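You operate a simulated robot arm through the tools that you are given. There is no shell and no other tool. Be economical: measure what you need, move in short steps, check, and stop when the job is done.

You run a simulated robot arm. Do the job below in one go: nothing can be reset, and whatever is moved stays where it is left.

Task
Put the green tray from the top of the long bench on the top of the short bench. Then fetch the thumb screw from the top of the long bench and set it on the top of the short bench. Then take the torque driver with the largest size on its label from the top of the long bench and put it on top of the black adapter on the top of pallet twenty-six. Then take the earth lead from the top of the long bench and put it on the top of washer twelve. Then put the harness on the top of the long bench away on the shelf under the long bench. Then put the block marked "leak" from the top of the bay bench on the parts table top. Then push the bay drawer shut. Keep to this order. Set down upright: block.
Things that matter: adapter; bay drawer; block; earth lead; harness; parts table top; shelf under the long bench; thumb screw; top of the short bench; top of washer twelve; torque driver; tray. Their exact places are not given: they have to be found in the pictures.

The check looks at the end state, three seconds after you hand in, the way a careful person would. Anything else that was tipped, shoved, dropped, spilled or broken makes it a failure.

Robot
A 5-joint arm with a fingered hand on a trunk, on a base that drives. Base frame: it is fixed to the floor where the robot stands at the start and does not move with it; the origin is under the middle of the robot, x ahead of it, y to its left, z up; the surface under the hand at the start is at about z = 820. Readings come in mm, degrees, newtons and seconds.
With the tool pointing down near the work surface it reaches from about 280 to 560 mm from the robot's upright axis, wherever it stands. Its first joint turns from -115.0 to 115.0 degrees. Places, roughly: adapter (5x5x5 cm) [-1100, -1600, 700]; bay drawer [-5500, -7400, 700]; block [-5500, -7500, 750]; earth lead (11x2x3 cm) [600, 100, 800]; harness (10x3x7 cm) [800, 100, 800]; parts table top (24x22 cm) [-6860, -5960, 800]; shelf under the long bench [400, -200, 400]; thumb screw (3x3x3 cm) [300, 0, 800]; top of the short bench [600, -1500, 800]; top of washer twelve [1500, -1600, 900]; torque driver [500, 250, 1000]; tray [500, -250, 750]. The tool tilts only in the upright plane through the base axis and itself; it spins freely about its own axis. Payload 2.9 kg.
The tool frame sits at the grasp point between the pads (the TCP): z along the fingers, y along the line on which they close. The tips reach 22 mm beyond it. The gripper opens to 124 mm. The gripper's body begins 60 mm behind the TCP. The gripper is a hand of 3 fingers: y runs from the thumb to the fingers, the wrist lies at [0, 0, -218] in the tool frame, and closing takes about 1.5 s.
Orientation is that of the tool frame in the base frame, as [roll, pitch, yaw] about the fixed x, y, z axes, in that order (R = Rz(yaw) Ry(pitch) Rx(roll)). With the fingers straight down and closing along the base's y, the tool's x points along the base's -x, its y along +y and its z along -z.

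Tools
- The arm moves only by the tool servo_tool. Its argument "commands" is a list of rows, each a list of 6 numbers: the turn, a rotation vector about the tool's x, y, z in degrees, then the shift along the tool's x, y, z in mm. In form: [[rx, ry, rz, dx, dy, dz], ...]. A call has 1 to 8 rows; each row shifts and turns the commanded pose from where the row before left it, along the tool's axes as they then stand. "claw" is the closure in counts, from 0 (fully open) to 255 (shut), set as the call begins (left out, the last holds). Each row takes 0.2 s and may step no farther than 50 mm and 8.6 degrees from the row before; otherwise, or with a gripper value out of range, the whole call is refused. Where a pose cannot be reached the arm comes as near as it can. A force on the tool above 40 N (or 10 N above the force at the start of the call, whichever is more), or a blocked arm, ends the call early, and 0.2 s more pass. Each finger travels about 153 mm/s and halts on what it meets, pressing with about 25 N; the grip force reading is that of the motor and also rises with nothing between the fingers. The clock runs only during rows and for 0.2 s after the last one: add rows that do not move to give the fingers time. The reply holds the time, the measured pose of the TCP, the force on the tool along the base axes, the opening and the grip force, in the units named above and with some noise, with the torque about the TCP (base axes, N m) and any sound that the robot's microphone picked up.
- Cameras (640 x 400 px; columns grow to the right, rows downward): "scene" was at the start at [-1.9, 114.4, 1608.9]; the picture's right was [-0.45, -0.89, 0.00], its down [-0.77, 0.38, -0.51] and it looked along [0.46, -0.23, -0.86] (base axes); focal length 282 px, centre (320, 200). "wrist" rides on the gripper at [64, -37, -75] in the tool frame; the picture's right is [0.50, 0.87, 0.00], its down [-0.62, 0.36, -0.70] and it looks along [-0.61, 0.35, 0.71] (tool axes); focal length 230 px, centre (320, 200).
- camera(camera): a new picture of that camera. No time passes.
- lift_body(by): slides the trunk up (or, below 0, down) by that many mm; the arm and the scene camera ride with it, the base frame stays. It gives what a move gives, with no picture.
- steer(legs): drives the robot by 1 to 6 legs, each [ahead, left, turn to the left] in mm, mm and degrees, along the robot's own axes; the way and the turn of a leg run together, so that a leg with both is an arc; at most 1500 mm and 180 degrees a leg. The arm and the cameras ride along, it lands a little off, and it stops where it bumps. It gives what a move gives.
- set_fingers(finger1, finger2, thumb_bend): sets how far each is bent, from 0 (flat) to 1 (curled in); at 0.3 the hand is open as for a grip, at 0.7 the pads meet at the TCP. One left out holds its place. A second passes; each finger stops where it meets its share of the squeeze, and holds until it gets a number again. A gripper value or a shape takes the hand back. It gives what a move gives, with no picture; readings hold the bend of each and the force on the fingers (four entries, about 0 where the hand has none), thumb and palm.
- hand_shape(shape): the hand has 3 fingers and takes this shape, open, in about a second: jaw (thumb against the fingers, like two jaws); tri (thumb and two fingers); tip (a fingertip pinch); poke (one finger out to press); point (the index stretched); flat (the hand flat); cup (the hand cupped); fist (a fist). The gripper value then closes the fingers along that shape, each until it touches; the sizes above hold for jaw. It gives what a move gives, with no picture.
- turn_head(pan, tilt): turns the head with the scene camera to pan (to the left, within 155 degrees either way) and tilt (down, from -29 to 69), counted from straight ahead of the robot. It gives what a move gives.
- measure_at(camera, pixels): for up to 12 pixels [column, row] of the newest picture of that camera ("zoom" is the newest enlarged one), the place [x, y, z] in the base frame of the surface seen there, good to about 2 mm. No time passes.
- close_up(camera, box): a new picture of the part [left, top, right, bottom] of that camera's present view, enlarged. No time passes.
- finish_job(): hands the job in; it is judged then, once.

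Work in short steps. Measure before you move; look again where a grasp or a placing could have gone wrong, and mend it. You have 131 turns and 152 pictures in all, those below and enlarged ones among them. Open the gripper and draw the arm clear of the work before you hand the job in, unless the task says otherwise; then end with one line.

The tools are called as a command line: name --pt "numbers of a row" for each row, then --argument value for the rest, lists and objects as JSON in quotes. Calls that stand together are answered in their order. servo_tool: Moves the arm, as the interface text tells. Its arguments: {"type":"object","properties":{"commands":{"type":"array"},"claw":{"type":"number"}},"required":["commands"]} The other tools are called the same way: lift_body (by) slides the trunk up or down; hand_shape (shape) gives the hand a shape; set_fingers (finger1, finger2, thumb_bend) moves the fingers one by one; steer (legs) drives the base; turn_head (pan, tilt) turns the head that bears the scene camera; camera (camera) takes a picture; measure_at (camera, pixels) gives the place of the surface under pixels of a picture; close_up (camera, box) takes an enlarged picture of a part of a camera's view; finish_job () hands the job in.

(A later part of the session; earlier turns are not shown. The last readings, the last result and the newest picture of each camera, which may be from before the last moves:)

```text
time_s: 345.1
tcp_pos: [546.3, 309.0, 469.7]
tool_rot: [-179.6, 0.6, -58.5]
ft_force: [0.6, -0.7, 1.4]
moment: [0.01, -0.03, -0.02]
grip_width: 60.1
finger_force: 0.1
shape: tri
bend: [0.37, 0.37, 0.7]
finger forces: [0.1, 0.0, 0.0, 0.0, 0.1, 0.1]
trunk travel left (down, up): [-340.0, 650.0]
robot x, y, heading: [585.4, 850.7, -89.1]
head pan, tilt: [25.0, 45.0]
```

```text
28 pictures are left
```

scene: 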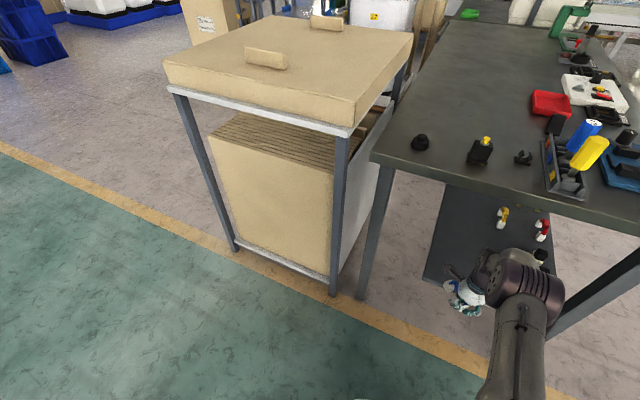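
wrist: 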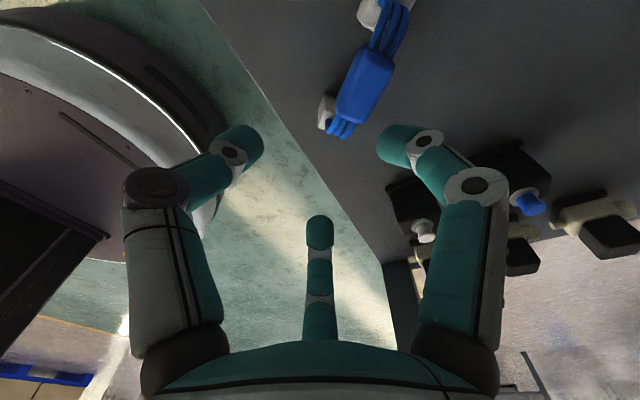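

The harness stands on the shelf. I back out, raise the trunk, and look toward the far bay (−5500,−7500).

steer --legs '[[-450, 0, 0]]'

lift_body --by 400

lift_body --by 240

steer --legs '[[0, -1200, 0]]'

turn_head --pan -30 --tilt 15

camera --camera "scene"

turn_head --pan -85 --tilt 15

camera --camera "scene"

```text
time_s: 347.8
tcp_pos: [541.5, 754.9, 477.4]
tool_rot: [179.9, 0.0, -57.9]
ft_force: [-0.1, 0.2, 0.3]
moment: [0.01, -0.02, -0.01]
grip_width: 60.5
finger_force: 0.1
shape: tri
bend: [0.37, 0.37, 0.7]
finger forces: [0.0, 0.0, 0.1, 0.0, 0.0, 0.0]
trunk travel left (down, up): [-340.0, 650.0]
robot x, y, heading: [573.6, 1299.2, -88.3]
head pan, tilt: [25.0, 45.0]
```

```text
time_s: 351.6
tcp_pos: [541.0, 754.5, 877.2]
tool_rot: [-180.0, 0.0, -58.0]
ft_force: [-0.2, 0.1, -0.3]
moment: [-0.02, -0.01, 0.02]
grip_width: 60.3
finger_force: 0.1
shape: tri
bend: [0.37, 0.37, 0.7]
finger forces: [0.1, 0.1, 0.1, 0.0, 0.0, 0.0]
trunk travel left (down, up): [-740.0, 250.0]
robot x, y, heading: [575.7, 1300.7, -88.4]
head pan, tilt: [25.0, 45.0]
```

```text
time_s: 354.1
tcp_pos: [541.4, 754.6, 1117.5]
tool_rot: [180.0, 0.0, -58.0]
ft_force: [1.0, 0.5, -0.1]
moment: [0.02, -0.01, 0.01]
grip_width: 60.3
finger_force: 0.0
shape: tri
bend: [0.37, 0.37, 0.7]
finger forces: [0.1, 0.0, 0.0, 0.1, 0.0, 0.0]
trunk travel left (down, up): [-980.0, 10.0]
robot x, y, heading: [575.8, 1298.5, -88.4]
head pan, tilt: [25.0, 45.0]
```

```text
time_s: 360.2
tcp_pos: [-656.6, 725.8, 1118.2]
tool_rot: [179.9, 0.0, -58.2]
ft_force: [-0.5, -0.7, -0.2]
moment: [0.0, -0.01, 0.02]
grip_width: 60.6
finger_force: 0.1
shape: tri
bend: [0.37, 0.37, 0.7]
finger forces: [0.0, 0.1, 0.0, 0.0, 0.0, 0.1]
trunk travel left (down, up): [-980.0, 10.0]
robot x, y, heading: [-625.0, 1270.3, -88.8]
head pan, tilt: [25.0, 45.0]
```

```text
time_s: 361.4
tcp_pos: [-656.7, 725.7, 1117.6]
tool_rot: [-180.0, 0.0, -58.2]
ft_force: [-0.1, -0.7, 0.6]
moment: [-0.02, -0.02, 0.01]
grip_width: 60.3
finger_force: 0.0
shape: tri
bend: [0.37, 0.37, 0.7]
finger forces: [0.1, 0.0, 0.0, 0.0, 0.0, 0.0]
trunk travel left (down, up): [-980.0, 10.0]
robot x, y, heading: [-622.8, 1269.4, -88.9]
head pan, tilt: [-30.0, 15.0]
```

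```text
27 pictures are left
```

scene: 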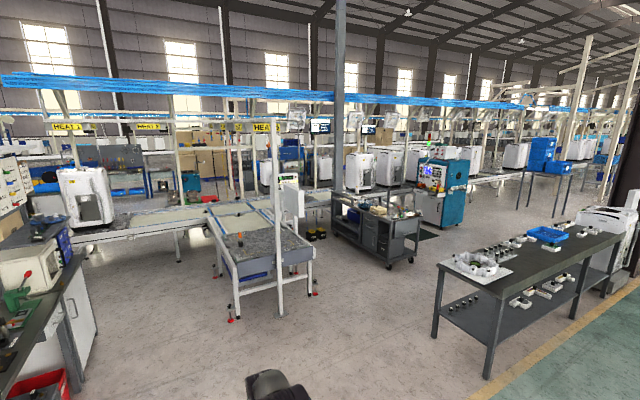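

```text
time_s: 362.6
tcp_pos: [-656.5, 725.7, 1116.8]
tool_rot: [-179.9, -0.1, -58.2]
ft_force: [-0.5, -0.1, 0.4]
moment: [-0.02, 0.01, 0.01]
grip_width: 60.6
finger_force: 0.0
shape: tri
bend: [0.37, 0.37, 0.7]
finger forces: [0.0, 0.0, 0.1, 0.0, 0.0, 0.0]
trunk travel left (down, up): [-980.0, 10.0]
robot x, y, heading: [-625.2, 1271.8, -88.5]
head pan, tilt: [-85.0, 15.0]
```

```text
26 pictures are left
```

scene: 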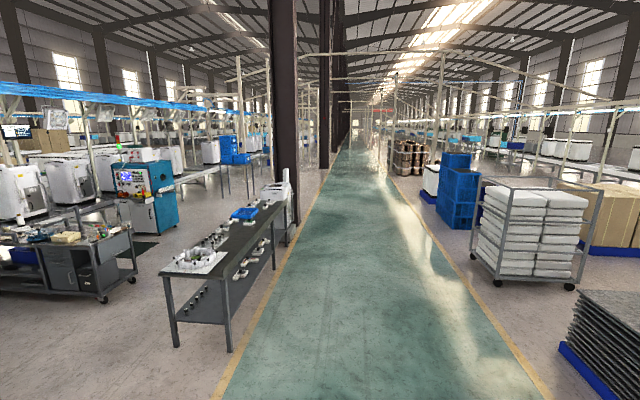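

I measure obstacles in this picture to plan the route: table legs, teal machine, washers, columns.

measure_at --camera "scene" --pixels '[[225, 350], [175, 345], [285, 245], [295, 235], [130, 280], [155, 240], [60, 290], [200, 205], [250, 180], [100, 220], [170, 190], [235, 215]]'

turn_head --pan -45 --tilt 10

close_up --camera "scene" --box '[160, 80, 560, 300]'

measure_at --camera "zoom" --pixels '[[300, 290], [320, 200], [100, 290], [200, 240], [420, 260], [500, 220], [330, 250], [560, 300], [250, 300], [400, 200], [450, 200], [360, 170]]'

```text
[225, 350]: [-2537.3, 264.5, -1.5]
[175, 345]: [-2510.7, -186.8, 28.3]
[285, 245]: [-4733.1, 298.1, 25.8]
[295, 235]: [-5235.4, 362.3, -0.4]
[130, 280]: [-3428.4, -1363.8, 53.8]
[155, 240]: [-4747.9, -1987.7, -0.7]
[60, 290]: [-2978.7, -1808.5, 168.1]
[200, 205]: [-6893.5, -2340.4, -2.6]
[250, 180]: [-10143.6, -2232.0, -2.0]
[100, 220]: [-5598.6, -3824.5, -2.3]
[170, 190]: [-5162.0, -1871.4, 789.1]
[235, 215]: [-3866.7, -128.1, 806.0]
```

```text
time_s: 363.7
tcp_pos: [-657.6, 725.6, 1117.1]
tool_rot: [180.0, 0.0, -58.2]
ft_force: [-0.9, -0.5, 0.0]
moment: [0.01, 0.02, 0.02]
grip_width: 60.2
finger_force: 0.1
shape: tri
bend: [0.37, 0.37, 0.7]
finger forces: [0.0, 0.0, 0.1, 0.1, 0.0, 0.0]
trunk travel left (down, up): [-980.0, 10.0]
robot x, y, heading: [-625.7, 1271.5, -88.6]
head pan, tilt: [-45.0, 10.0]
```

```text
1.60 times, centred on (360, 190) of scene
```

zoom: 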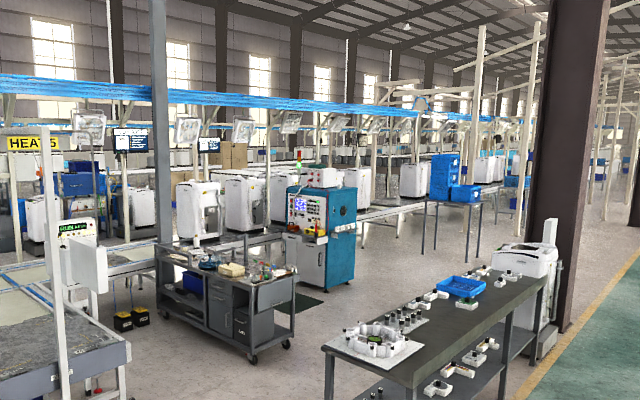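

```text
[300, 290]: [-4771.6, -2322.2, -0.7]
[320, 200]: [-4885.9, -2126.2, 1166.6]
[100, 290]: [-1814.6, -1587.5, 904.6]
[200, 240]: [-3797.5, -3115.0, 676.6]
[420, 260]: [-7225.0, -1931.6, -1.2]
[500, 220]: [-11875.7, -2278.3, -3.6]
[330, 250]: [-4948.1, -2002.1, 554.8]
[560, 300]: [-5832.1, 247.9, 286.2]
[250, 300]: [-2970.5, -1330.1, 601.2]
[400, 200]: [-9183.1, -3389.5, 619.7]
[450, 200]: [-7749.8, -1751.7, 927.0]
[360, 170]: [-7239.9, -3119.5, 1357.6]
```

A conveyor line at y≈−3100 bars the direct way; the open floor I saw lies east around x≈4000. I drive there and down, then look west.

steer --legs '[[0, 1500, -1.4], [0, 1500, 0], [0, 1500, 0], [1500, 0, 0], [1500, 0, 0], [1500, 0, 0]]'

turn_head --pan -45 --tilt 15

camera --camera "scene"

measure_at --camera "scene" --pixels '[[320, 300], [250, 220], [320, 200], [400, 220], [450, 200], [480, 240], [350, 170], [200, 200], [550, 220], [420, 170], [280, 180], [520, 190]]'

```text
time_s: 406.1
tcp_pos: [4266.3, -3610.6, 1117.9]
tool_rot: [179.9, -0.1, -54.2]
ft_force: [0.5, 0.1, -0.6]
moment: [-0.01, -0.01, 0.01]
grip_width: 60.5
finger_force: 0.1
shape: tri
bend: [0.37, 0.37, 0.7]
finger forces: [0.0, 0.1, 0.1, 0.1, 0.1, 0.1]
trunk travel left (down, up): [-980.0, 10.0]
robot x, y, heading: [4258.7, -3065.0, -84.5]
head pan, tilt: [-45.0, 10.0]
```

```text
time_s: 406.8
tcp_pos: [4266.3, -3610.7, 1117.9]
tool_rot: [180.0, 0.1, -54.2]
ft_force: [0.7, 0.7, -0.2]
moment: [0.01, 0.02, 0.01]
grip_width: 60.5
finger_force: 0.0
shape: tri
bend: [0.37, 0.37, 0.7]
finger forces: [0.0, 0.0, 0.0, 0.0, 0.0, 0.1]
trunk travel left (down, up): [-980.0, 10.0]
robot x, y, heading: [4258.1, -3061.3, -85.0]
head pan, tilt: [-45.0, 15.0]
```

```text
24 pictures are left
```

scene: 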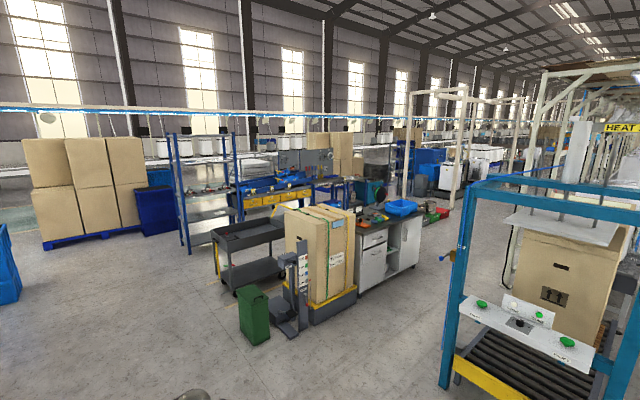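

```text
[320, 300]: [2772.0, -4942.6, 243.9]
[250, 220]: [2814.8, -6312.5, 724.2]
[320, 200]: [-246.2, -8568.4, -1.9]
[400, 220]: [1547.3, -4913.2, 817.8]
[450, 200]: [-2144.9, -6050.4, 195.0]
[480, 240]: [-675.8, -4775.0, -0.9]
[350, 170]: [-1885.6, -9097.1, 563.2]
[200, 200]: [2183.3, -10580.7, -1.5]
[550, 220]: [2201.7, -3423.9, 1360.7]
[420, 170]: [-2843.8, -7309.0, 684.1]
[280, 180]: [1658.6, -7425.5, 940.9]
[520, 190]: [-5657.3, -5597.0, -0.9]
```

There is a clear lane at y≈−4150 between the teal frame and the cabinet. I take it westward and look again.

steer --legs '[[1080, 0, -5], [0, 0, -90], [1500, 0, 0], [1500, 0, 0], [1500, 0, 0]]'

turn_head --pan 15 --tilt 12

camera --camera "scene"

measure_at --camera "scene" --pixels '[[320, 300], [320, 220], [320, 180], [400, 220], [250, 220], [200, 200], [450, 200], [500, 250], [150, 250], [360, 190], [270, 180], [420, 180]]'

```text
time_s: 433.7
tcp_pos: [190.3, -4157.1, 1119.4]
tool_rot: [-180.0, -0.1, -154.0]
ft_force: [-1.1, 0.1, -0.6]
moment: [-0.03, 0.0, 0.0]
grip_width: 60.8
finger_force: 0.0
shape: tri
bend: [0.37, 0.37, 0.7]
finger forces: [0.0, 0.0, 0.0, 0.0, 0.1, 0.0]
trunk travel left (down, up): [-980.0, 10.0]
robot x, y, heading: [727.3, -4247.7, 175.2]
head pan, tilt: [-45.0, 15.0]
stopped in leg 5: the robot was blocked; the commanded pose is now the measured one
```

```text
time_s: 435.0
tcp_pos: [185.0, -4159.3, 1117.8]
tool_rot: [-180.0, -0.1, -153.9]
ft_force: [-0.9, 0.6, -0.7]
moment: [0.03, -0.01, -0.01]
grip_width: 60.5
finger_force: 0.1
shape: tri
bend: [0.37, 0.37, 0.7]
finger forces: [0.0, 0.1, 0.0, 0.0, 0.1, 0.1]
trunk travel left (down, up): [-980.0, 10.0]
robot x, y, heading: [724.1, -4242.9, 175.7]
head pan, tilt: [15.0, 12.0]
```

```text
23 pictures are left
```

scene: 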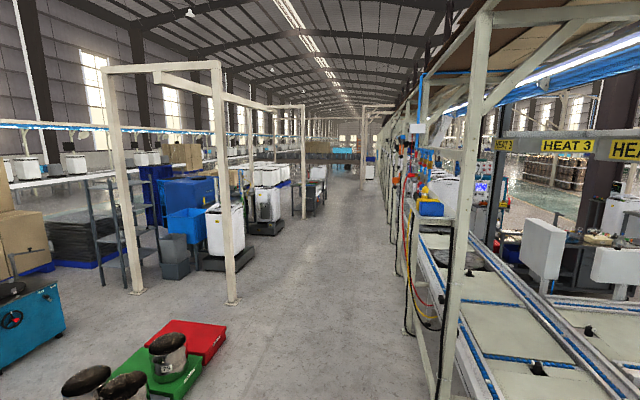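

```text
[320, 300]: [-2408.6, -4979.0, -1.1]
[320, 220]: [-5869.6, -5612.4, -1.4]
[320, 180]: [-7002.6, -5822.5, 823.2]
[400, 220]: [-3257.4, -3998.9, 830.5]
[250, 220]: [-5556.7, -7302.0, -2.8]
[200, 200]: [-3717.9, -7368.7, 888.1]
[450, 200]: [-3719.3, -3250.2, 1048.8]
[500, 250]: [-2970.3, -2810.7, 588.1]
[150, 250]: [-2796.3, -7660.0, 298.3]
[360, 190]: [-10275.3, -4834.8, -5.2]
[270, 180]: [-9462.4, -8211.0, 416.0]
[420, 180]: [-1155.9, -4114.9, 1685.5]
```

A clear lane runs along y≈−4800 and the parts table shows at (−7000,−5820,823). I sidestep left off the post and drive on west.

steer --legs '[[-120, 0, 0], [0, 560, 4.3], [1500, 0, 0], [1500, 0, 0], [1500, 0, 0], [1300, 0, 0]]'

turn_head --pan 75 --tilt 20

camera --camera "scene"

turn_head --pan 25 --tilt 25

camera --camera "scene"

```text
time_s: 438.8
tcp_pos: [270.4, -4741.9, 1118.1]
tool_rot: [179.8, 0.0, -148.6]
ft_force: [0.0, -0.7, -1.4]
moment: [0.03, 0.02, -0.04]
grip_width: 60.5
finger_force: 0.1
shape: tri
bend: [0.37, 0.37, 0.7]
finger forces: [0.0, 0.1, 0.0, 0.0, 0.0, 0.1]
trunk travel left (down, up): [-980.0, 10.0]
robot x, y, heading: [815.5, -4776.6, -179.5]
head pan, tilt: [15.0, 12.0]
stopped in leg 2: the robot was blocked; the commanded pose is now the measured one
```

```text
time_s: 440.1
tcp_pos: [269.7, -4739.9, 1116.7]
tool_rot: [-180.0, 0.0, -148.8]
ft_force: [-0.8, -1.0, 1.4]
moment: [0.02, 0.0, -0.01]
grip_width: 60.3
finger_force: 0.0
shape: tri
bend: [0.37, 0.37, 0.7]
finger forces: [0.1, 0.0, 0.0, 0.0, 0.0, 0.0]
trunk travel left (down, up): [-980.0, 10.0]
robot x, y, heading: [816.2, -4777.0, -179.5]
head pan, tilt: [75.0, 20.0]
```

```text
22 pictures are left
```

scene: 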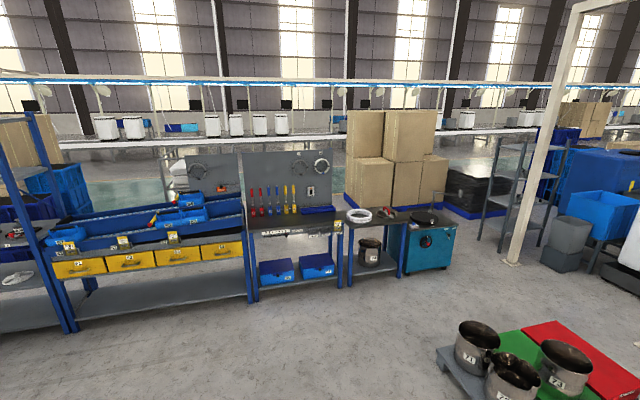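

```text
time_s: 441.2
tcp_pos: [269.4, -4740.3, 1117.5]
tool_rot: [180.0, 0.0, -148.8]
ft_force: [-0.3, 0.6, -0.6]
moment: [0.0, 0.01, 0.02]
grip_width: 60.5
finger_force: 0.1
shape: tri
bend: [0.37, 0.37, 0.7]
finger forces: [0.0, 0.0, 0.0, 0.1, 0.0, 0.1]
trunk travel left (down, up): [-980.0, 10.0]
robot x, y, heading: [813.8, -4777.3, -179.3]
head pan, tilt: [25.0, 25.0]
```

```text
21 pictures are left
```

scene: 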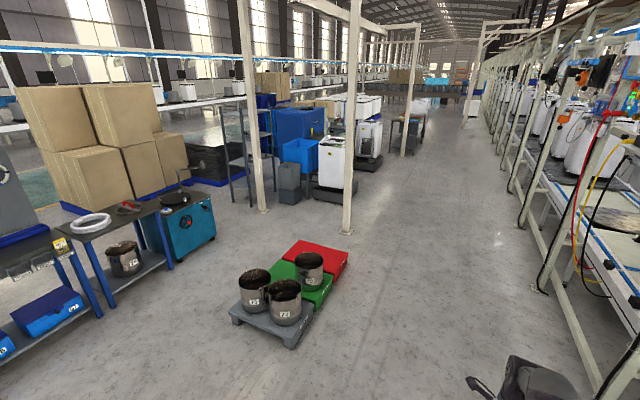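

The lane ahead is clear (platform edge y≈−5450, posts y≈−3900). I drive 6 m west and look.

steer --legs '[[1500, 0, -0.7], [1500, 0, 0], [1500, 0, 0], [1500, 0, 0]]'

turn_head --pan 85 --tilt 20

camera --camera "scene"

turn_head --pan 35 --tilt 25

camera --camera "scene"

```text
time_s: 469.8
tcp_pos: [-5732.8, -4779.7, 1118.1]
tool_rot: [-179.9, 0.0, -148.1]
ft_force: [0.2, -0.1, 0.2]
moment: [-0.04, 0.01, -0.05]
grip_width: 60.7
finger_force: 0.1
shape: tri
bend: [0.37, 0.37, 0.7]
finger forces: [0.0, 0.0, 0.0, 0.0, 0.1, 0.1]
trunk travel left (down, up): [-980.0, 10.0]
robot x, y, heading: [-5187.9, -4805.0, -178.5]
head pan, tilt: [25.0, 25.0]
```

```text
time_s: 471.1
tcp_pos: [-5733.3, -4779.8, 1118.9]
tool_rot: [-180.0, -0.1, -147.9]
ft_force: [1.0, -0.2, 0.9]
moment: [0.01, 0.02, -0.03]
grip_width: 60.5
finger_force: 0.0
shape: tri
bend: [0.37, 0.37, 0.7]
finger forces: [0.0, 0.0, 0.0, 0.1, 0.1, 0.0]
trunk travel left (down, up): [-980.0, 10.0]
robot x, y, heading: [-5184.3, -4808.9, -178.6]
head pan, tilt: [85.0, 20.0]
```

```text
20 pictures are left
```

scene: 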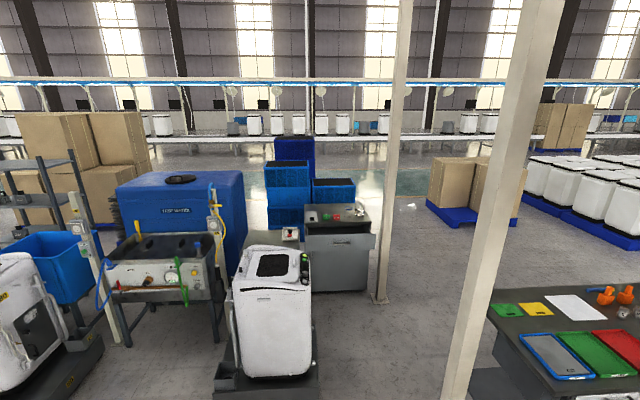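

```text
time_s: 472.3
tcp_pos: [-5733.1, -4778.3, 1117.6]
tool_rot: [-180.0, 0.1, -148.0]
ft_force: [-0.2, -0.5, 1.5]
moment: [0.02, 0.01, 0.01]
grip_width: 60.5
finger_force: 0.0
shape: tri
bend: [0.37, 0.37, 0.7]
finger forces: [0.0, 0.0, 0.1, 0.0, 0.0, 0.0]
trunk travel left (down, up): [-980.0, 10.0]
robot x, y, heading: [-5189.6, -4810.2, -178.7]
head pan, tilt: [35.0, 25.0]
```

```text
19 pictures are left
```

scene: 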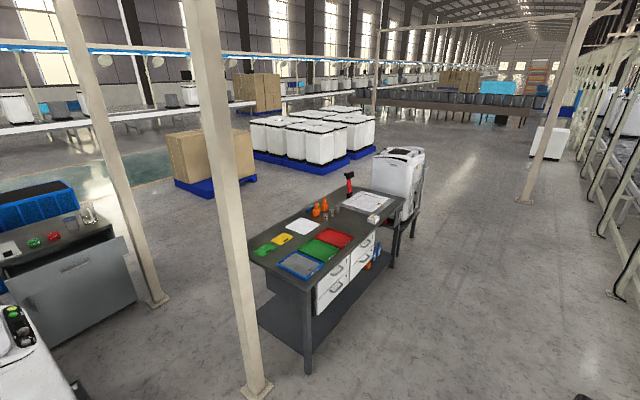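

The bay bench is the grey one (left, objects at (30–90,235)); the parts table with trays is at (320,240). I enlarge both and measure.

close_up --camera "scene" --box '[0, 170, 170, 330]'

measure_at --camera "zoom" --pixels '[[150, 205], [210, 190], [235, 135], [290, 130], [380, 300], [520, 250], [300, 370], [110, 230], [70, 300], [560, 330], [440, 370], [200, 80]]'

measure_at --camera "scene" --pixels '[[302, 227], [360, 205], [265, 250], [330, 238], [258, 393], [308, 370], [157, 300], [372, 218], [250, 245], [393, 200], [320, 250], [345, 217]]'

```text
2.50 times, centred on (85, 250) of scene
```

zoom: 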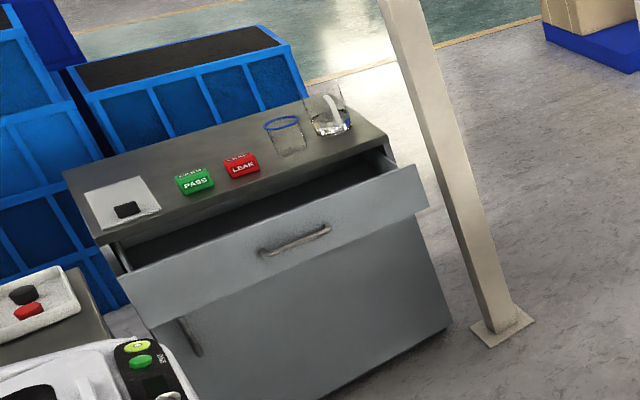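

```text
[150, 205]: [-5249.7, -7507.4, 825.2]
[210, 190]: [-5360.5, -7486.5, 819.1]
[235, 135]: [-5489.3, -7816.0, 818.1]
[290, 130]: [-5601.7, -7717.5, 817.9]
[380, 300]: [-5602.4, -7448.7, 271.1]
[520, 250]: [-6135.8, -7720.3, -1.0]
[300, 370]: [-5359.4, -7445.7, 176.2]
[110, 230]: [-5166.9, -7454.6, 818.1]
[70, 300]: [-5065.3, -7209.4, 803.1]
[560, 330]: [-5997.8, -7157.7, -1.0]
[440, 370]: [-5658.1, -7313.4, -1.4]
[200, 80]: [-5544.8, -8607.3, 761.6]
```

```text
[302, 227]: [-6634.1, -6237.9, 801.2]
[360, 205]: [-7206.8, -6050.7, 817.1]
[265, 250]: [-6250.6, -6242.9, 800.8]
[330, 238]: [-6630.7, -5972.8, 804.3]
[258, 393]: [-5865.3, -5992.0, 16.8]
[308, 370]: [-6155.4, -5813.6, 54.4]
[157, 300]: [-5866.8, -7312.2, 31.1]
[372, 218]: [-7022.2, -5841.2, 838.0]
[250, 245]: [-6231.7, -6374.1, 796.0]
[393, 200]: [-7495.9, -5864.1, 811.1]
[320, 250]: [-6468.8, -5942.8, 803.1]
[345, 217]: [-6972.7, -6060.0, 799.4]
```

I need the gap between the washer pallet and the post (−5865,−5992); I look there and measure, also the block.

turn_head --pan 85 --tilt 35

camera --camera "scene"

measure_at --camera "scene" --pixels '[[318, 330], [318, 300], [312, 270], [312, 230], [322, 345], [300, 345], [330, 280], [360, 300], [436, 330], [380, 210], [316, 250], [325, 300]]'

```text
time_s: 473.4
tcp_pos: [-5732.9, -4780.4, 1117.6]
tool_rot: [-180.0, 0.0, -147.9]
ft_force: [0.2, 0.4, 0.1]
moment: [-0.02, -0.02, 0.0]
grip_width: 60.2
finger_force: 0.0
shape: tri
bend: [0.37, 0.37, 0.7]
finger forces: [0.0, 0.1, 0.0, 0.0, 0.0, 0.0]
trunk travel left (down, up): [-980.0, 10.0]
robot x, y, heading: [-5188.6, -4807.7, -178.3]
head pan, tilt: [85.0, 35.0]
```

```text
17 pictures are left
```

scene: 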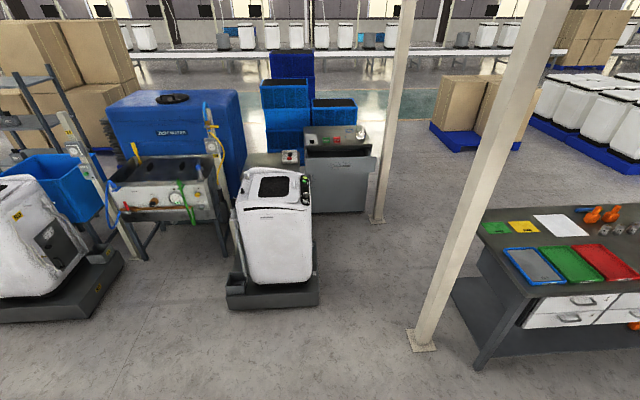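

```text
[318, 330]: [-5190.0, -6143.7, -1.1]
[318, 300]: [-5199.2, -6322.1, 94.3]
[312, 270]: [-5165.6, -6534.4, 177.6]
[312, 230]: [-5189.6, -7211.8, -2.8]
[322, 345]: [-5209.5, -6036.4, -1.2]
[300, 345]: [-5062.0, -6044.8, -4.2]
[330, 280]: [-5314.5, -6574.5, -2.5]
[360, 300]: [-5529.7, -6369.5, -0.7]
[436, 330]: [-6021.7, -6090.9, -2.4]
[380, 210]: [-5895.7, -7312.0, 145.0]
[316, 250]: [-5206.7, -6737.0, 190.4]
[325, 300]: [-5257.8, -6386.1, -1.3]
```

The gap is passable (pallet edge x≈−5200, post plate −5805). I turn to −y and drive to (−5450,−5750) first, then check the pose.

steer --legs '[[0, 0, 88.4], [940, -262, 0]]'

```text
time_s: 482.4
tcp_pos: [-5536.1, -6314.4, 1117.9]
tool_rot: [-180.0, 0.1, -61.1]
ft_force: [-0.4, -0.5, 0.2]
moment: [-0.04, 0.0, 0.02]
grip_width: 60.6
finger_force: 0.1
shape: tri
bend: [0.37, 0.37, 0.7]
finger forces: [0.0, 0.0, 0.1, 0.1, 0.0, 0.0]
trunk travel left (down, up): [-980.0, 10.0]
robot x, y, heading: [-5476.6, -5772.4, -91.8]
head pan, tilt: [85.0, 35.0]
```

On track. I continue through the gap and up to the bay bench, then look at the block.

steer --legs '[[580, -45, 0], [530, 10, 1.8]]'

turn_head --pan 20 --tilt 50

camera --camera "scene"

camera --camera "wrist"

```text
time_s: 488.3
tcp_pos: [-5584.8, -7417.8, 1118.7]
tool_rot: [180.0, 0.0, -59.7]
ft_force: [-0.1, 0.5, 0.4]
moment: [-0.01, 0.0, 0.0]
grip_width: 60.3
finger_force: 0.0
shape: tri
bend: [0.37, 0.37, 0.7]
finger forces: [0.1, 0.1, 0.1, 0.2, 0.1, 0.1]
trunk travel left (down, up): [-980.0, 10.0]
robot x, y, heading: [-5538.8, -6877.3, -90.2]
head pan, tilt: [85.0, 35.0]
```

```text
time_s: 489.7
tcp_pos: [-5583.8, -7418.0, 1117.7]
tool_rot: [179.9, 0.0, -59.6]
ft_force: [-0.6, 0.3, -0.2]
moment: [0.0, 0.01, -0.01]
grip_width: 60.7
finger_force: 0.1
shape: tri
bend: [0.37, 0.37, 0.7]
finger forces: [0.0, 0.0, 0.1, 0.0, 0.0, 0.1]
trunk travel left (down, up): [-980.0, 10.0]
robot x, y, heading: [-5538.4, -6875.5, -89.9]
head pan, tilt: [20.0, 50.0]
```

```text
16 pictures are left
```

scene: 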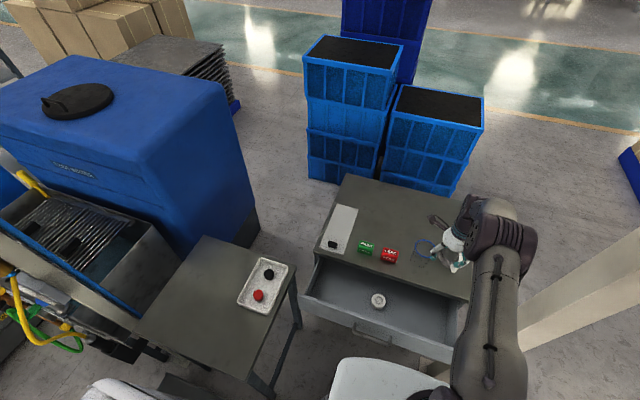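

```text
15 pictures are left
```

wrist: 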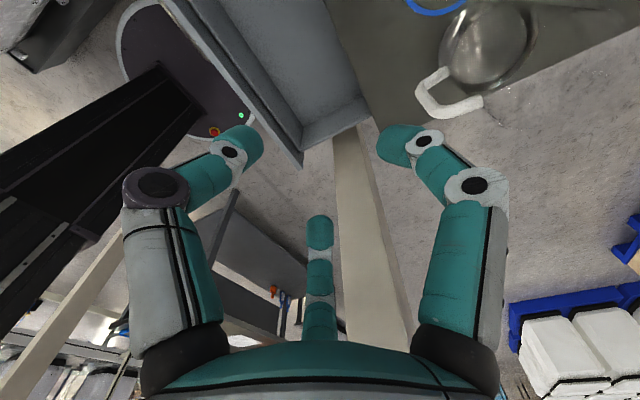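

The LEAK block is at (389,255). I enlarge and measure it, the neighbours and the drawer.

close_up --camera "scene" --box '[345, 225, 425, 285]'

measure_at --camera "zoom" --pixels '[[350, 215], [310, 220], [395, 220], [350, 195], [350, 265], [350, 300], [170, 165], [230, 180], [320, 200], [385, 205], [520, 200], [480, 280]]'

measure_at --camera "scene" --pixels '[[320, 314], [375, 340], [440, 360], [375, 320], [316, 258], [460, 296]]'

```text
6.67 times, centred on (385, 255) of scene
```

zoom: 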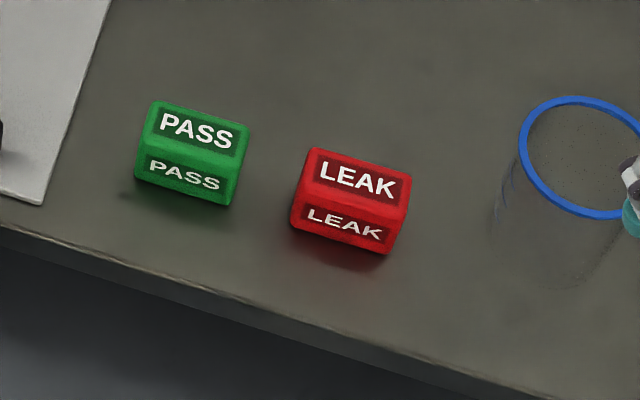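

```text
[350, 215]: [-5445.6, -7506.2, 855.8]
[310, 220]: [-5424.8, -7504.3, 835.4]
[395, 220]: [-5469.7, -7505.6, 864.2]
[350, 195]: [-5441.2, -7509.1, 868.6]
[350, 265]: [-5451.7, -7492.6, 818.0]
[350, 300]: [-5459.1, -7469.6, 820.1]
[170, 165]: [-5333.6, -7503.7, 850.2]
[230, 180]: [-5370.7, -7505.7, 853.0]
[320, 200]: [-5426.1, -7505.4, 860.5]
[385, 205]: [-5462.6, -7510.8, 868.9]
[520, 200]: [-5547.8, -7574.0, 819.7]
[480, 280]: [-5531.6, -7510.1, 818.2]
```

```text
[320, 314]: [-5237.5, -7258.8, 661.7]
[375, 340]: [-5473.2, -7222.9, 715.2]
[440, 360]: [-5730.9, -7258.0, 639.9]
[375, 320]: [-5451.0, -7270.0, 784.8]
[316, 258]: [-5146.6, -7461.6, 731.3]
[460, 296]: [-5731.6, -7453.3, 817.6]
```

LEAK block: centre ≈(−5446,−7521), 48×34, top 869; front of drawer at y≈−7258. I move in 110 mm, rotate so the thumb faces me, and go above the block.

steer --legs '[[110, 20, 0]]'

servo_tool --pt "0 0 -8.5 0 0 0" --pt "0 0 -8.5 0 0 0" --pt "0 0 -8.5 0 0 0" --pt "0 0 -8.5 0 0 0" --pt "0 0 -8.5 0 0 0" --pt "0 0 -8.5 0 0 0" --pt "0 0 -8.5 0 0 0" --claw 60

servo_tool --pt "0 0 0 39.3 -2.3 0" --pt "0 0 0 39.3 -2.3 0" --pt "0 0 0 39.3 -2.3 0" --pt "0 0 0 0 0 40" --pt "0 0 0 0 0 40" --pt "0 0 0 0 0 40" --pt "0 0 0 0 0 30" --pt "0 0 0 0 0 0"

camera --camera "wrist"

```text
time_s: 490.9
tcp_pos: [-5566.8, -7533.3, 1118.6]
tool_rot: [180.0, 0.0, -59.9]
ft_force: [-0.6, 0.5, -0.5]
moment: [-0.03, 0.0, 0.01]
grip_width: 60.5
finger_force: 0.1
shape: tri
bend: [0.37, 0.37, 0.7]
finger forces: [0.1, 0.0, 0.0, 0.1, 0.0, 0.0]
trunk travel left (down, up): [-980.0, 10.0]
robot x, y, heading: [-5520.3, -6990.0, -90.4]
head pan, tilt: [20.0, 50.0]
```

```text
time_s: 492.5
tcp_pos: [-5567.0, -7536.0, 1118.2]
tool_rot: [179.9, 0.0, -0.4]
ft_force: [-0.7, 0.6, 0.1]
moment: [0.04, 0.01, 0.03]
grip_width: 94.5
finger_force: 0.0
shape: tri
bend: [0.27, 0.27, 0.53]
finger forces: [0.0, 0.0, 0.1, 0.0, 0.0, 0.0]
trunk travel left (down, up): [-980.0, 10.0]
robot x, y, heading: [-5525.2, -6990.7, -90.7]
head pan, tilt: [20.0, 50.0]
```

```text
time_s: 494.3
tcp_pos: [-5453.4, -7511.4, 977.2]
tool_rot: [-180.0, 0.0, -0.4]
ft_force: [-0.7, -0.5, 0.6]
moment: [0.02, 0.0, -0.01]
grip_width: 94.7
finger_force: 0.1
shape: tri
bend: [0.27, 0.27, 0.53]
finger forces: [0.1, 0.0, 0.0, 0.0, 0.1, 0.0]
out of reach, approached as far as the arm can: row 6, 7
trunk travel left (down, up): [-980.0, 10.0]
robot x, y, heading: [-5518.6, -6992.2, -90.1]
head pan, tilt: [20.0, 50.0]
```

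```text
13 pictures are left
```

wrist: 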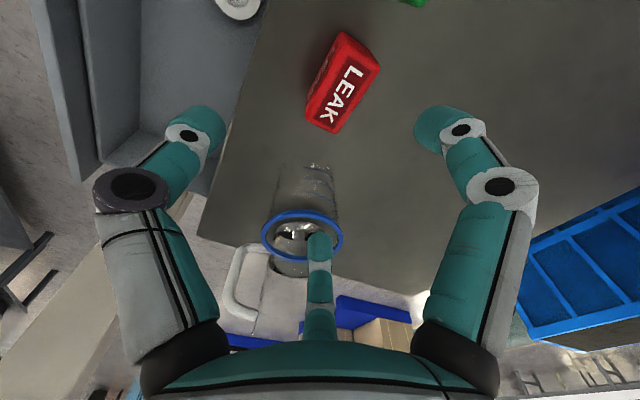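

The arm is at its low limit, so I use the trunk for descending. I measure the block's top in the wrist view.

measure_at --camera "wrist" --pixels '[[350, 85], [348, 42], [376, 66], [338, 128], [315, 108], [330, 75], [360, 98], [300, 215], [265, 235]]'

```text
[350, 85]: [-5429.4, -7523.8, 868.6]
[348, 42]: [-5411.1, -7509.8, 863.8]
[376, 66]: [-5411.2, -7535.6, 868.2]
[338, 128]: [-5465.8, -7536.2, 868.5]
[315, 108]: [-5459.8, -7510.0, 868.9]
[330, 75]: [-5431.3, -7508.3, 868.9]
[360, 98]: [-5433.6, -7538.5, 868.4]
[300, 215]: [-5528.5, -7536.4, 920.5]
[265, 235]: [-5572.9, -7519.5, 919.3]
```

Block centre ≈(−5440,−7523). I correct xy while raising the arm 45 mm relative to the trunk, then lower the trunk.

servo_tool --pt "0 0 0 0 0 -45" --pt "0 0 0 13.4 11.6 0" --pt "0 0 0 0 0 0"

lift_body --by -110

camera --camera "wrist"

```text
time_s: 495.1
tcp_pos: [-5440.4, -7524.6, 1024.9]
tool_rot: [180.0, -0.1, -0.4]
ft_force: [1.0, 0.0, 0.3]
moment: [-0.01, -0.04, 0.0]
grip_width: 94.6
finger_force: 0.1
shape: tri
bend: [0.27, 0.27, 0.53]
finger forces: [0.0, 0.0, 0.0, 0.0, 0.0, 0.0]
trunk travel left (down, up): [-980.0, 10.0]
robot x, y, heading: [-5519.3, -6995.3, -90.4]
head pan, tilt: [20.0, 50.0]
```

```text
time_s: 496.5
tcp_pos: [-5441.4, -7525.7, 914.5]
tool_rot: [180.0, -0.1, -0.3]
ft_force: [0.5, 0.0, 0.3]
moment: [-0.01, 0.0, 0.0]
grip_width: 94.7
finger_force: 0.2
shape: tri
bend: [0.27, 0.27, 0.53]
finger forces: [0.0, 0.1, 0.1, 0.0, 0.1, 0.1]
trunk travel left (down, up): [-870.0, 120.0]
robot x, y, heading: [-5513.0, -6992.3, -90.3]
head pan, tilt: [20.0, 50.0]
```

```text
12 pictures are left
```

wrist: 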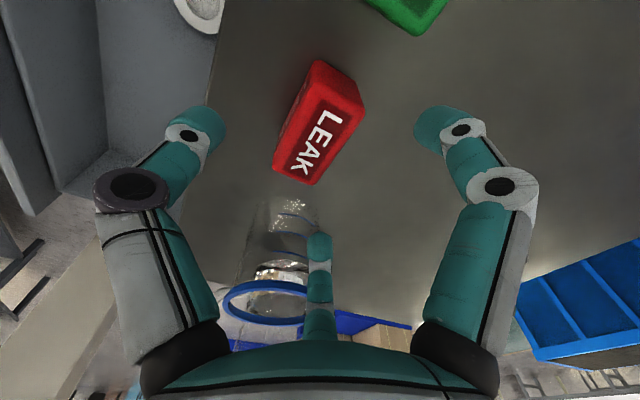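

Clear of the beaker. I lower the trunk 57 mm and close on the block.

lift_body --by -57

servo_tool --pt "0 0 0 0 0 0" --pt "0 0 0 0 0 0" --pt "0 0 0 0 0 0" --pt "0 0 0 0 0 0" --pt "0 0 0 0 0 0" --claw 255

camera --camera "wrist"

```text
time_s: 497.5
tcp_pos: [-5440.8, -7523.8, 856.9]
tool_rot: [-180.0, 0.0, -0.4]
ft_force: [-0.5, 0.0, 0.5]
moment: [0.01, 0.02, 0.03]
grip_width: 94.5
finger_force: 0.0
shape: tri
bend: [0.27, 0.27, 0.53]
finger forces: [0.0, 0.1, 0.0, 0.0, 0.1, 0.0]
trunk travel left (down, up): [-813.0, 177.0]
robot x, y, heading: [-5519.5, -6985.9, -90.3]
head pan, tilt: [20.0, 50.0]
```

```text
time_s: 498.7
tcp_pos: [-5441.1, -7525.5, 857.8]
tool_rot: [179.9, -0.1, -0.3]
ft_force: [-0.8, -1.6, 3.7]
moment: [0.04, 0.04, 0.02]
grip_width: 38.5
finger_force: 24.2
shape: tri
bend: [0.79, 0.79, 0.7]
finger forces: [18.1, 17.8, 0.0, 0.1, 34.5, 0.0]
trunk travel left (down, up): [-813.0, 177.0]
robot x, y, heading: [-5521.6, -6989.3, -90.3]
head pan, tilt: [20.0, 50.0]
```

```text
11 pictures are left
```

wrist: 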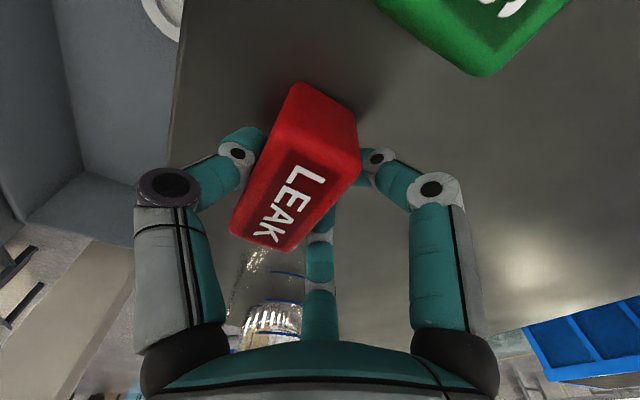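

A firm symmetric grip. I lift with the trunk, back out through the gap and go to the north side of the parts table.

lift_body --by 177

steer --legs '[[-640, -19, 0.3], [-600, 65, 0], [-600, 0, 0], [0, -1390, 0], [250, 0, 0]]'

turn_head --pan 20 --tilt 50

camera --camera "scene"

```text
time_s: 500.7
tcp_pos: [-5441.1, -7525.3, 1035.7]
tool_rot: [-180.0, 0.0, -0.3]
ft_force: [0.2, 0.2, 0.0]
moment: [-0.03, -0.04, -0.01]
grip_width: 38.4
finger_force: 25.3
shape: tri
bend: [0.79, 0.79, 0.7]
finger forces: [17.0, 17.1, 0.0, 0.1, 34.2, 0.1]
trunk travel left (down, up): [-990.0, 0.0]
robot x, y, heading: [-5519.6, -6991.3, -90.1]
head pan, tilt: [20.0, 50.0]
```

```text
time_s: 518.4
tcp_pos: [-6760.1, -5920.8, 1035.7]
tool_rot: [179.9, 0.0, 2.1]
ft_force: [-0.5, 0.4, -1.4]
moment: [0.0, -0.02, 0.01]
grip_width: 38.6
finger_force: 25.1
shape: tri
bend: [0.79, 0.79, 0.7]
finger forces: [17.0, 17.1, 0.0, 0.0, 34.2, 0.0]
trunk travel left (down, up): [-990.0, 0.0]
robot x, y, heading: [-6859.7, -5391.3, -87.9]
head pan, tilt: [20.0, 50.0]
```

```text
time_s: 519.0
tcp_pos: [-6760.8, -5920.5, 1034.7]
tool_rot: [-179.9, 0.0, 2.3]
ft_force: [1.1, 0.5, -0.7]
moment: [0.0, 0.04, 0.0]
grip_width: 38.3
finger_force: 24.8
shape: tri
bend: [0.79, 0.79, 0.7]
finger forces: [17.7, 17.1, 0.0, 0.0, 34.8, 0.0]
trunk travel left (down, up): [-990.0, 0.0]
robot x, y, heading: [-6863.3, -5393.1, -88.1]
head pan, tilt: [20.0, 50.0]
```

```text
10 pictures are left
```

scene: 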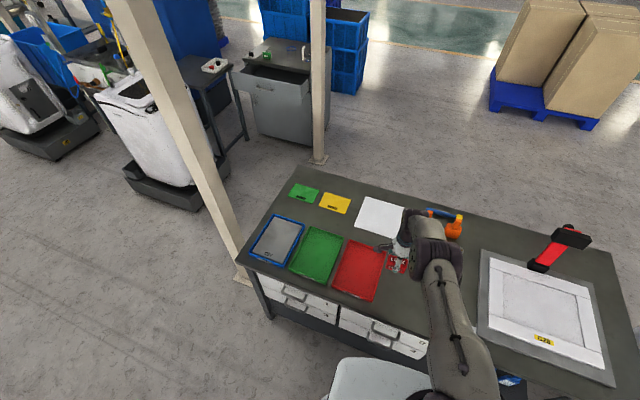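

The free spot is between the red tray and the white framed board. I measure its limits.

measure_at --camera "scene" --pixels '[[385, 255], [375, 300], [482, 260], [478, 330], [405, 300], [405, 320], [472, 270], [395, 275], [420, 330], [408, 335], [470, 235], [402, 212]]'

close_up --camera "scene" --box '[340, 190, 520, 350]'

```text
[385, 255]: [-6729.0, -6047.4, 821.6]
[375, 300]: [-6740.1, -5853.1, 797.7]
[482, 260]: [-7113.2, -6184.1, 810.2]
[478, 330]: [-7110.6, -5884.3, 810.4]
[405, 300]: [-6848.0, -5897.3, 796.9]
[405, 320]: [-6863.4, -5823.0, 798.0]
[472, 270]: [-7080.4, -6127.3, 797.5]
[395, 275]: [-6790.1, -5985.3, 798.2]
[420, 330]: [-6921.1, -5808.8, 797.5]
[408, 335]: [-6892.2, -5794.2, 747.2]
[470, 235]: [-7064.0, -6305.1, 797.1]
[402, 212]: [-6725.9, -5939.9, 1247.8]
```

```text
2.50 times, centred on (430, 270) of scene
```

zoom: 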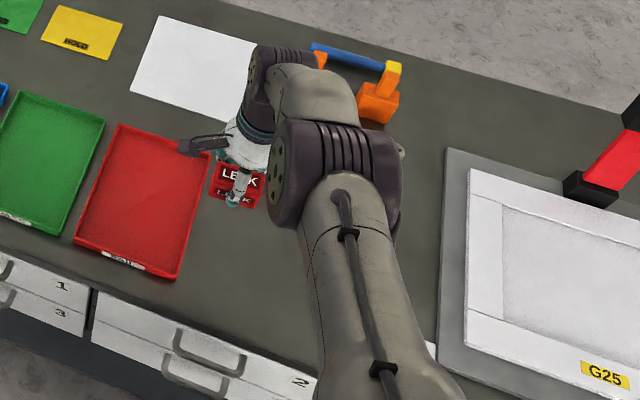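

Free area x −6745…−7090, y −5800…−6200 at z 797.5. I move over (−6870,−5938) and lower the trunk until ~8 mm above.

servo_tool --pt "0 0 0 -37 5 0" --pt "0 0 0 -37 5 0" --pt "0 0 0 -37 5 0" --pt "0 0 0 0 0 0"

lift_body --by -188

camera --camera "wrist"

```text
time_s: 520.0
tcp_pos: [-6868.8, -5939.2, 1037.1]
tool_rot: [-179.9, 0.0, 2.3]
ft_force: [0.5, -0.3, -0.4]
moment: [-0.05, 0.01, 0.01]
grip_width: 37.9
finger_force: 25.3
shape: tri
bend: [0.79, 0.79, 0.7]
finger forces: [17.7, 17.6, 0.0, 0.1, 35.3, 0.0]
trunk travel left (down, up): [-990.0, 0.0]
robot x, y, heading: [-6864.7, -5391.0, -87.7]
head pan, tilt: [20.0, 50.0]
```

```text
time_s: 522.0
tcp_pos: [-6869.8, -5939.3, 849.2]
tool_rot: [-180.0, 0.0, 2.1]
ft_force: [-0.3, 0.1, -0.8]
moment: [0.0, 0.01, -0.02]
grip_width: 37.9
finger_force: 23.9
shape: tri
bend: [0.79, 0.79, 0.7]
finger forces: [17.7, 17.6, 0.0, 0.0, 35.5, 0.1]
trunk travel left (down, up): [-802.0, 188.0]
robot x, y, heading: [-6864.7, -5391.5, -87.9]
head pan, tilt: [20.0, 50.0]
```

```text
8 pictures are left
```

wrist: 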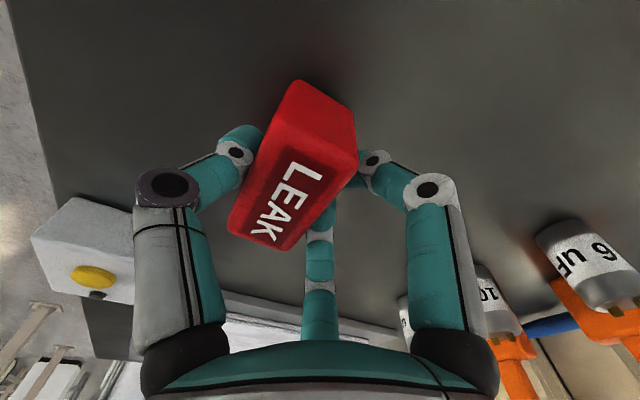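

Upright and clear around. I creep down onto the table.

servo_tool --pt "0 0 0 0 0 8" --pt "0 0 0 0 0 2" --pt "0 0 0 0 0 1" --pt "0 0 0 0 0 1" --pt "0 0 0 0 0 0"

```text
time_s: 523.2
tcp_pos: [-6870.4, -5934.2, 839.2]
tool_rot: [179.9, 0.1, 2.0]
ft_force: [0.3, -1.9, 4.1]
moment: [0.06, -0.04, -0.02]
grip_width: 37.9
finger_force: 25.1
shape: tri
bend: [0.79, 0.79, 0.7]
finger forces: [19.4, 17.2, 0.1, 0.1, 35.3, 0.0]
out of reach, approached as far as the arm can: row 1
trunk travel left (down, up): [-802.0, 188.0]
robot x, y, heading: [-6862.8, -5392.7, -87.8]
head pan, tilt: [20.0, 50.0]
```

Contact (4 N). I open, raise the trunk and check.

servo_tool --pt "0 0 0 0 0 0.5" --pt "0 0 0 0 0 0" --pt "0 0 0 0 0 0" --pt "0 0 0 0 0 0" --claw 60

lift_body --by 188

camera --camera "wrist"

```text
time_s: 524.2
tcp_pos: [-6870.0, -5933.9, 836.8]
tool_rot: [179.8, 0.1, 2.1]
ft_force: [0.1, -0.3, -0.5]
moment: [0.01, -0.01, -0.02]
grip_width: 94.4
finger_force: 0.0
shape: tri
bend: [0.27, 0.27, 0.53]
finger forces: [0.0, 0.0, 0.0, 0.0, 0.0, 0.1]
trunk travel left (down, up): [-802.0, 188.0]
robot x, y, heading: [-6862.2, -5395.5, -88.1]
head pan, tilt: [20.0, 50.0]
```

```text
time_s: 526.3
tcp_pos: [-6871.1, -5934.4, 1024.6]
tool_rot: [179.8, 0.0, 2.1]
ft_force: [0.6, 0.6, 0.2]
moment: [0.02, 0.02, 0.0]
grip_width: 94.4
finger_force: 0.0
shape: tri
bend: [0.27, 0.27, 0.53]
finger forces: [0.0, 0.0, 0.0, 0.0, 0.0, 0.1]
trunk travel left (down, up): [-990.0, 0.0]
robot x, y, heading: [-6864.5, -5392.3, -87.8]
head pan, tilt: [20.0, 50.0]
```

```text
7 pictures are left
```

wrist: 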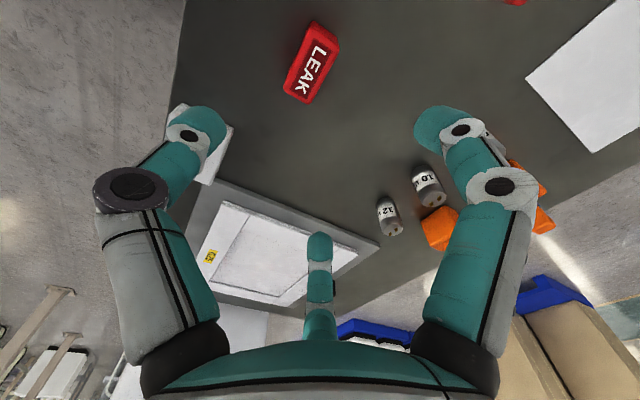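

The block stands upright on the table. Now the drawer: I drive back through the gap, shut the hand, tilt it 60° forward and lower it to the drawer-front height, still clear of it.

steer --legs '[[-240, 0, -2.2], [0, 1390, 0], [900, 0, 0], [290, -68, 0]]'

servo_tool --pt "-8.5 0 0 0 0 0" --pt "-8.5 0 0 0 0 0" --pt "-8.5 0 0 0 0 0" --pt "-8.5 0 0 0 0 0" --pt "-8.5 0 0 0 0 0" --pt "-8.5 0 0 0 0 0" --pt "-8.5 0 0 0 0 0" --pt "0 0 0 0 0 0" --claw 255

lift_body --by -312

turn_head --pan 15 --tilt 45

camera --camera "scene"

```text
time_s: 540.4
tcp_pos: [-5576.9, -6868.9, 1025.1]
tool_rot: [179.8, 0.1, 1.5]
ft_force: [0.6, 1.1, -0.5]
moment: [-0.02, -0.03, 0.04]
grip_width: 94.6
finger_force: 0.1
shape: tri
bend: [0.27, 0.27, 0.53]
finger forces: [0.0, 0.0, 0.0, 0.1, 0.0, 0.0]
trunk travel left (down, up): [-990.0, 0.0]
robot x, y, heading: [-5562.2, -6328.4, -88.4]
head pan, tilt: [20.0, 50.0]
```

```text
time_s: 542.2
tcp_pos: [-5552.9, -6869.8, 1025.2]
tool_rot: [120.1, 0.2, 1.0]
ft_force: [-0.3, -0.3, 0.2]
moment: [0.02, 0.05, -0.02]
grip_width: 0.0
finger_force: 25.6
shape: tri
bend: [0.7, 0.7, 0.7]
finger forces: [0.1, 0.0, 0.0, 0.1, 0.0, 0.0]
out of reach, approached as far as the arm can: row 2, 3, 4, 6
trunk travel left (down, up): [-990.0, 0.0]
robot x, y, heading: [-5559.2, -6324.1, -88.6]
head pan, tilt: [20.0, 50.0]
```

```text
time_s: 545.3
tcp_pos: [-5553.4, -6868.2, 713.2]
tool_rot: [120.3, 0.2, 1.1]
ft_force: [0.1, -0.7, 0.3]
moment: [0.01, 0.01, 0.0]
grip_width: 0.0
finger_force: 25.0
shape: tri
bend: [0.7, 0.7, 0.7]
finger forces: [0.0, 0.0, 0.0, 0.1, 0.1, 0.0]
trunk travel left (down, up): [-678.0, 312.0]
robot x, y, heading: [-5564.2, -6324.3, -88.4]
head pan, tilt: [20.0, 50.0]
```

```text
time_s: 545.9
tcp_pos: [-5554.3, -6867.9, 713.9]
tool_rot: [120.4, 0.2, 1.1]
ft_force: [-0.2, -0.6, -0.2]
moment: [0.03, 0.03, 0.0]
grip_width: 0.2
finger_force: 25.1
shape: tri
bend: [0.7, 0.7, 0.7]
finger forces: [0.1, 0.1, 0.0, 0.0, 0.1, 0.0]
trunk travel left (down, up): [-678.0, 312.0]
robot x, y, heading: [-5558.0, -6322.4, -88.7]
head pan, tilt: [15.0, 45.0]
```

```text
6 pictures are left
```

scene: 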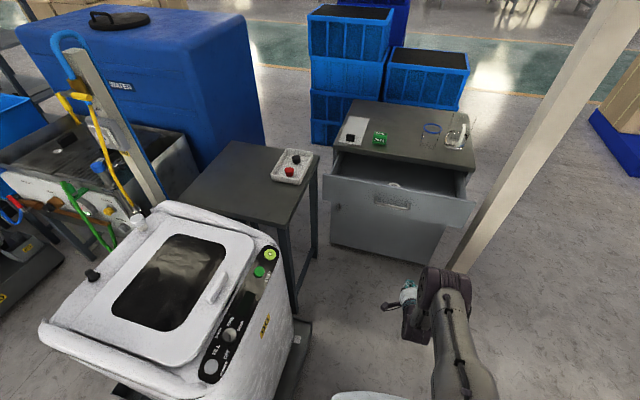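

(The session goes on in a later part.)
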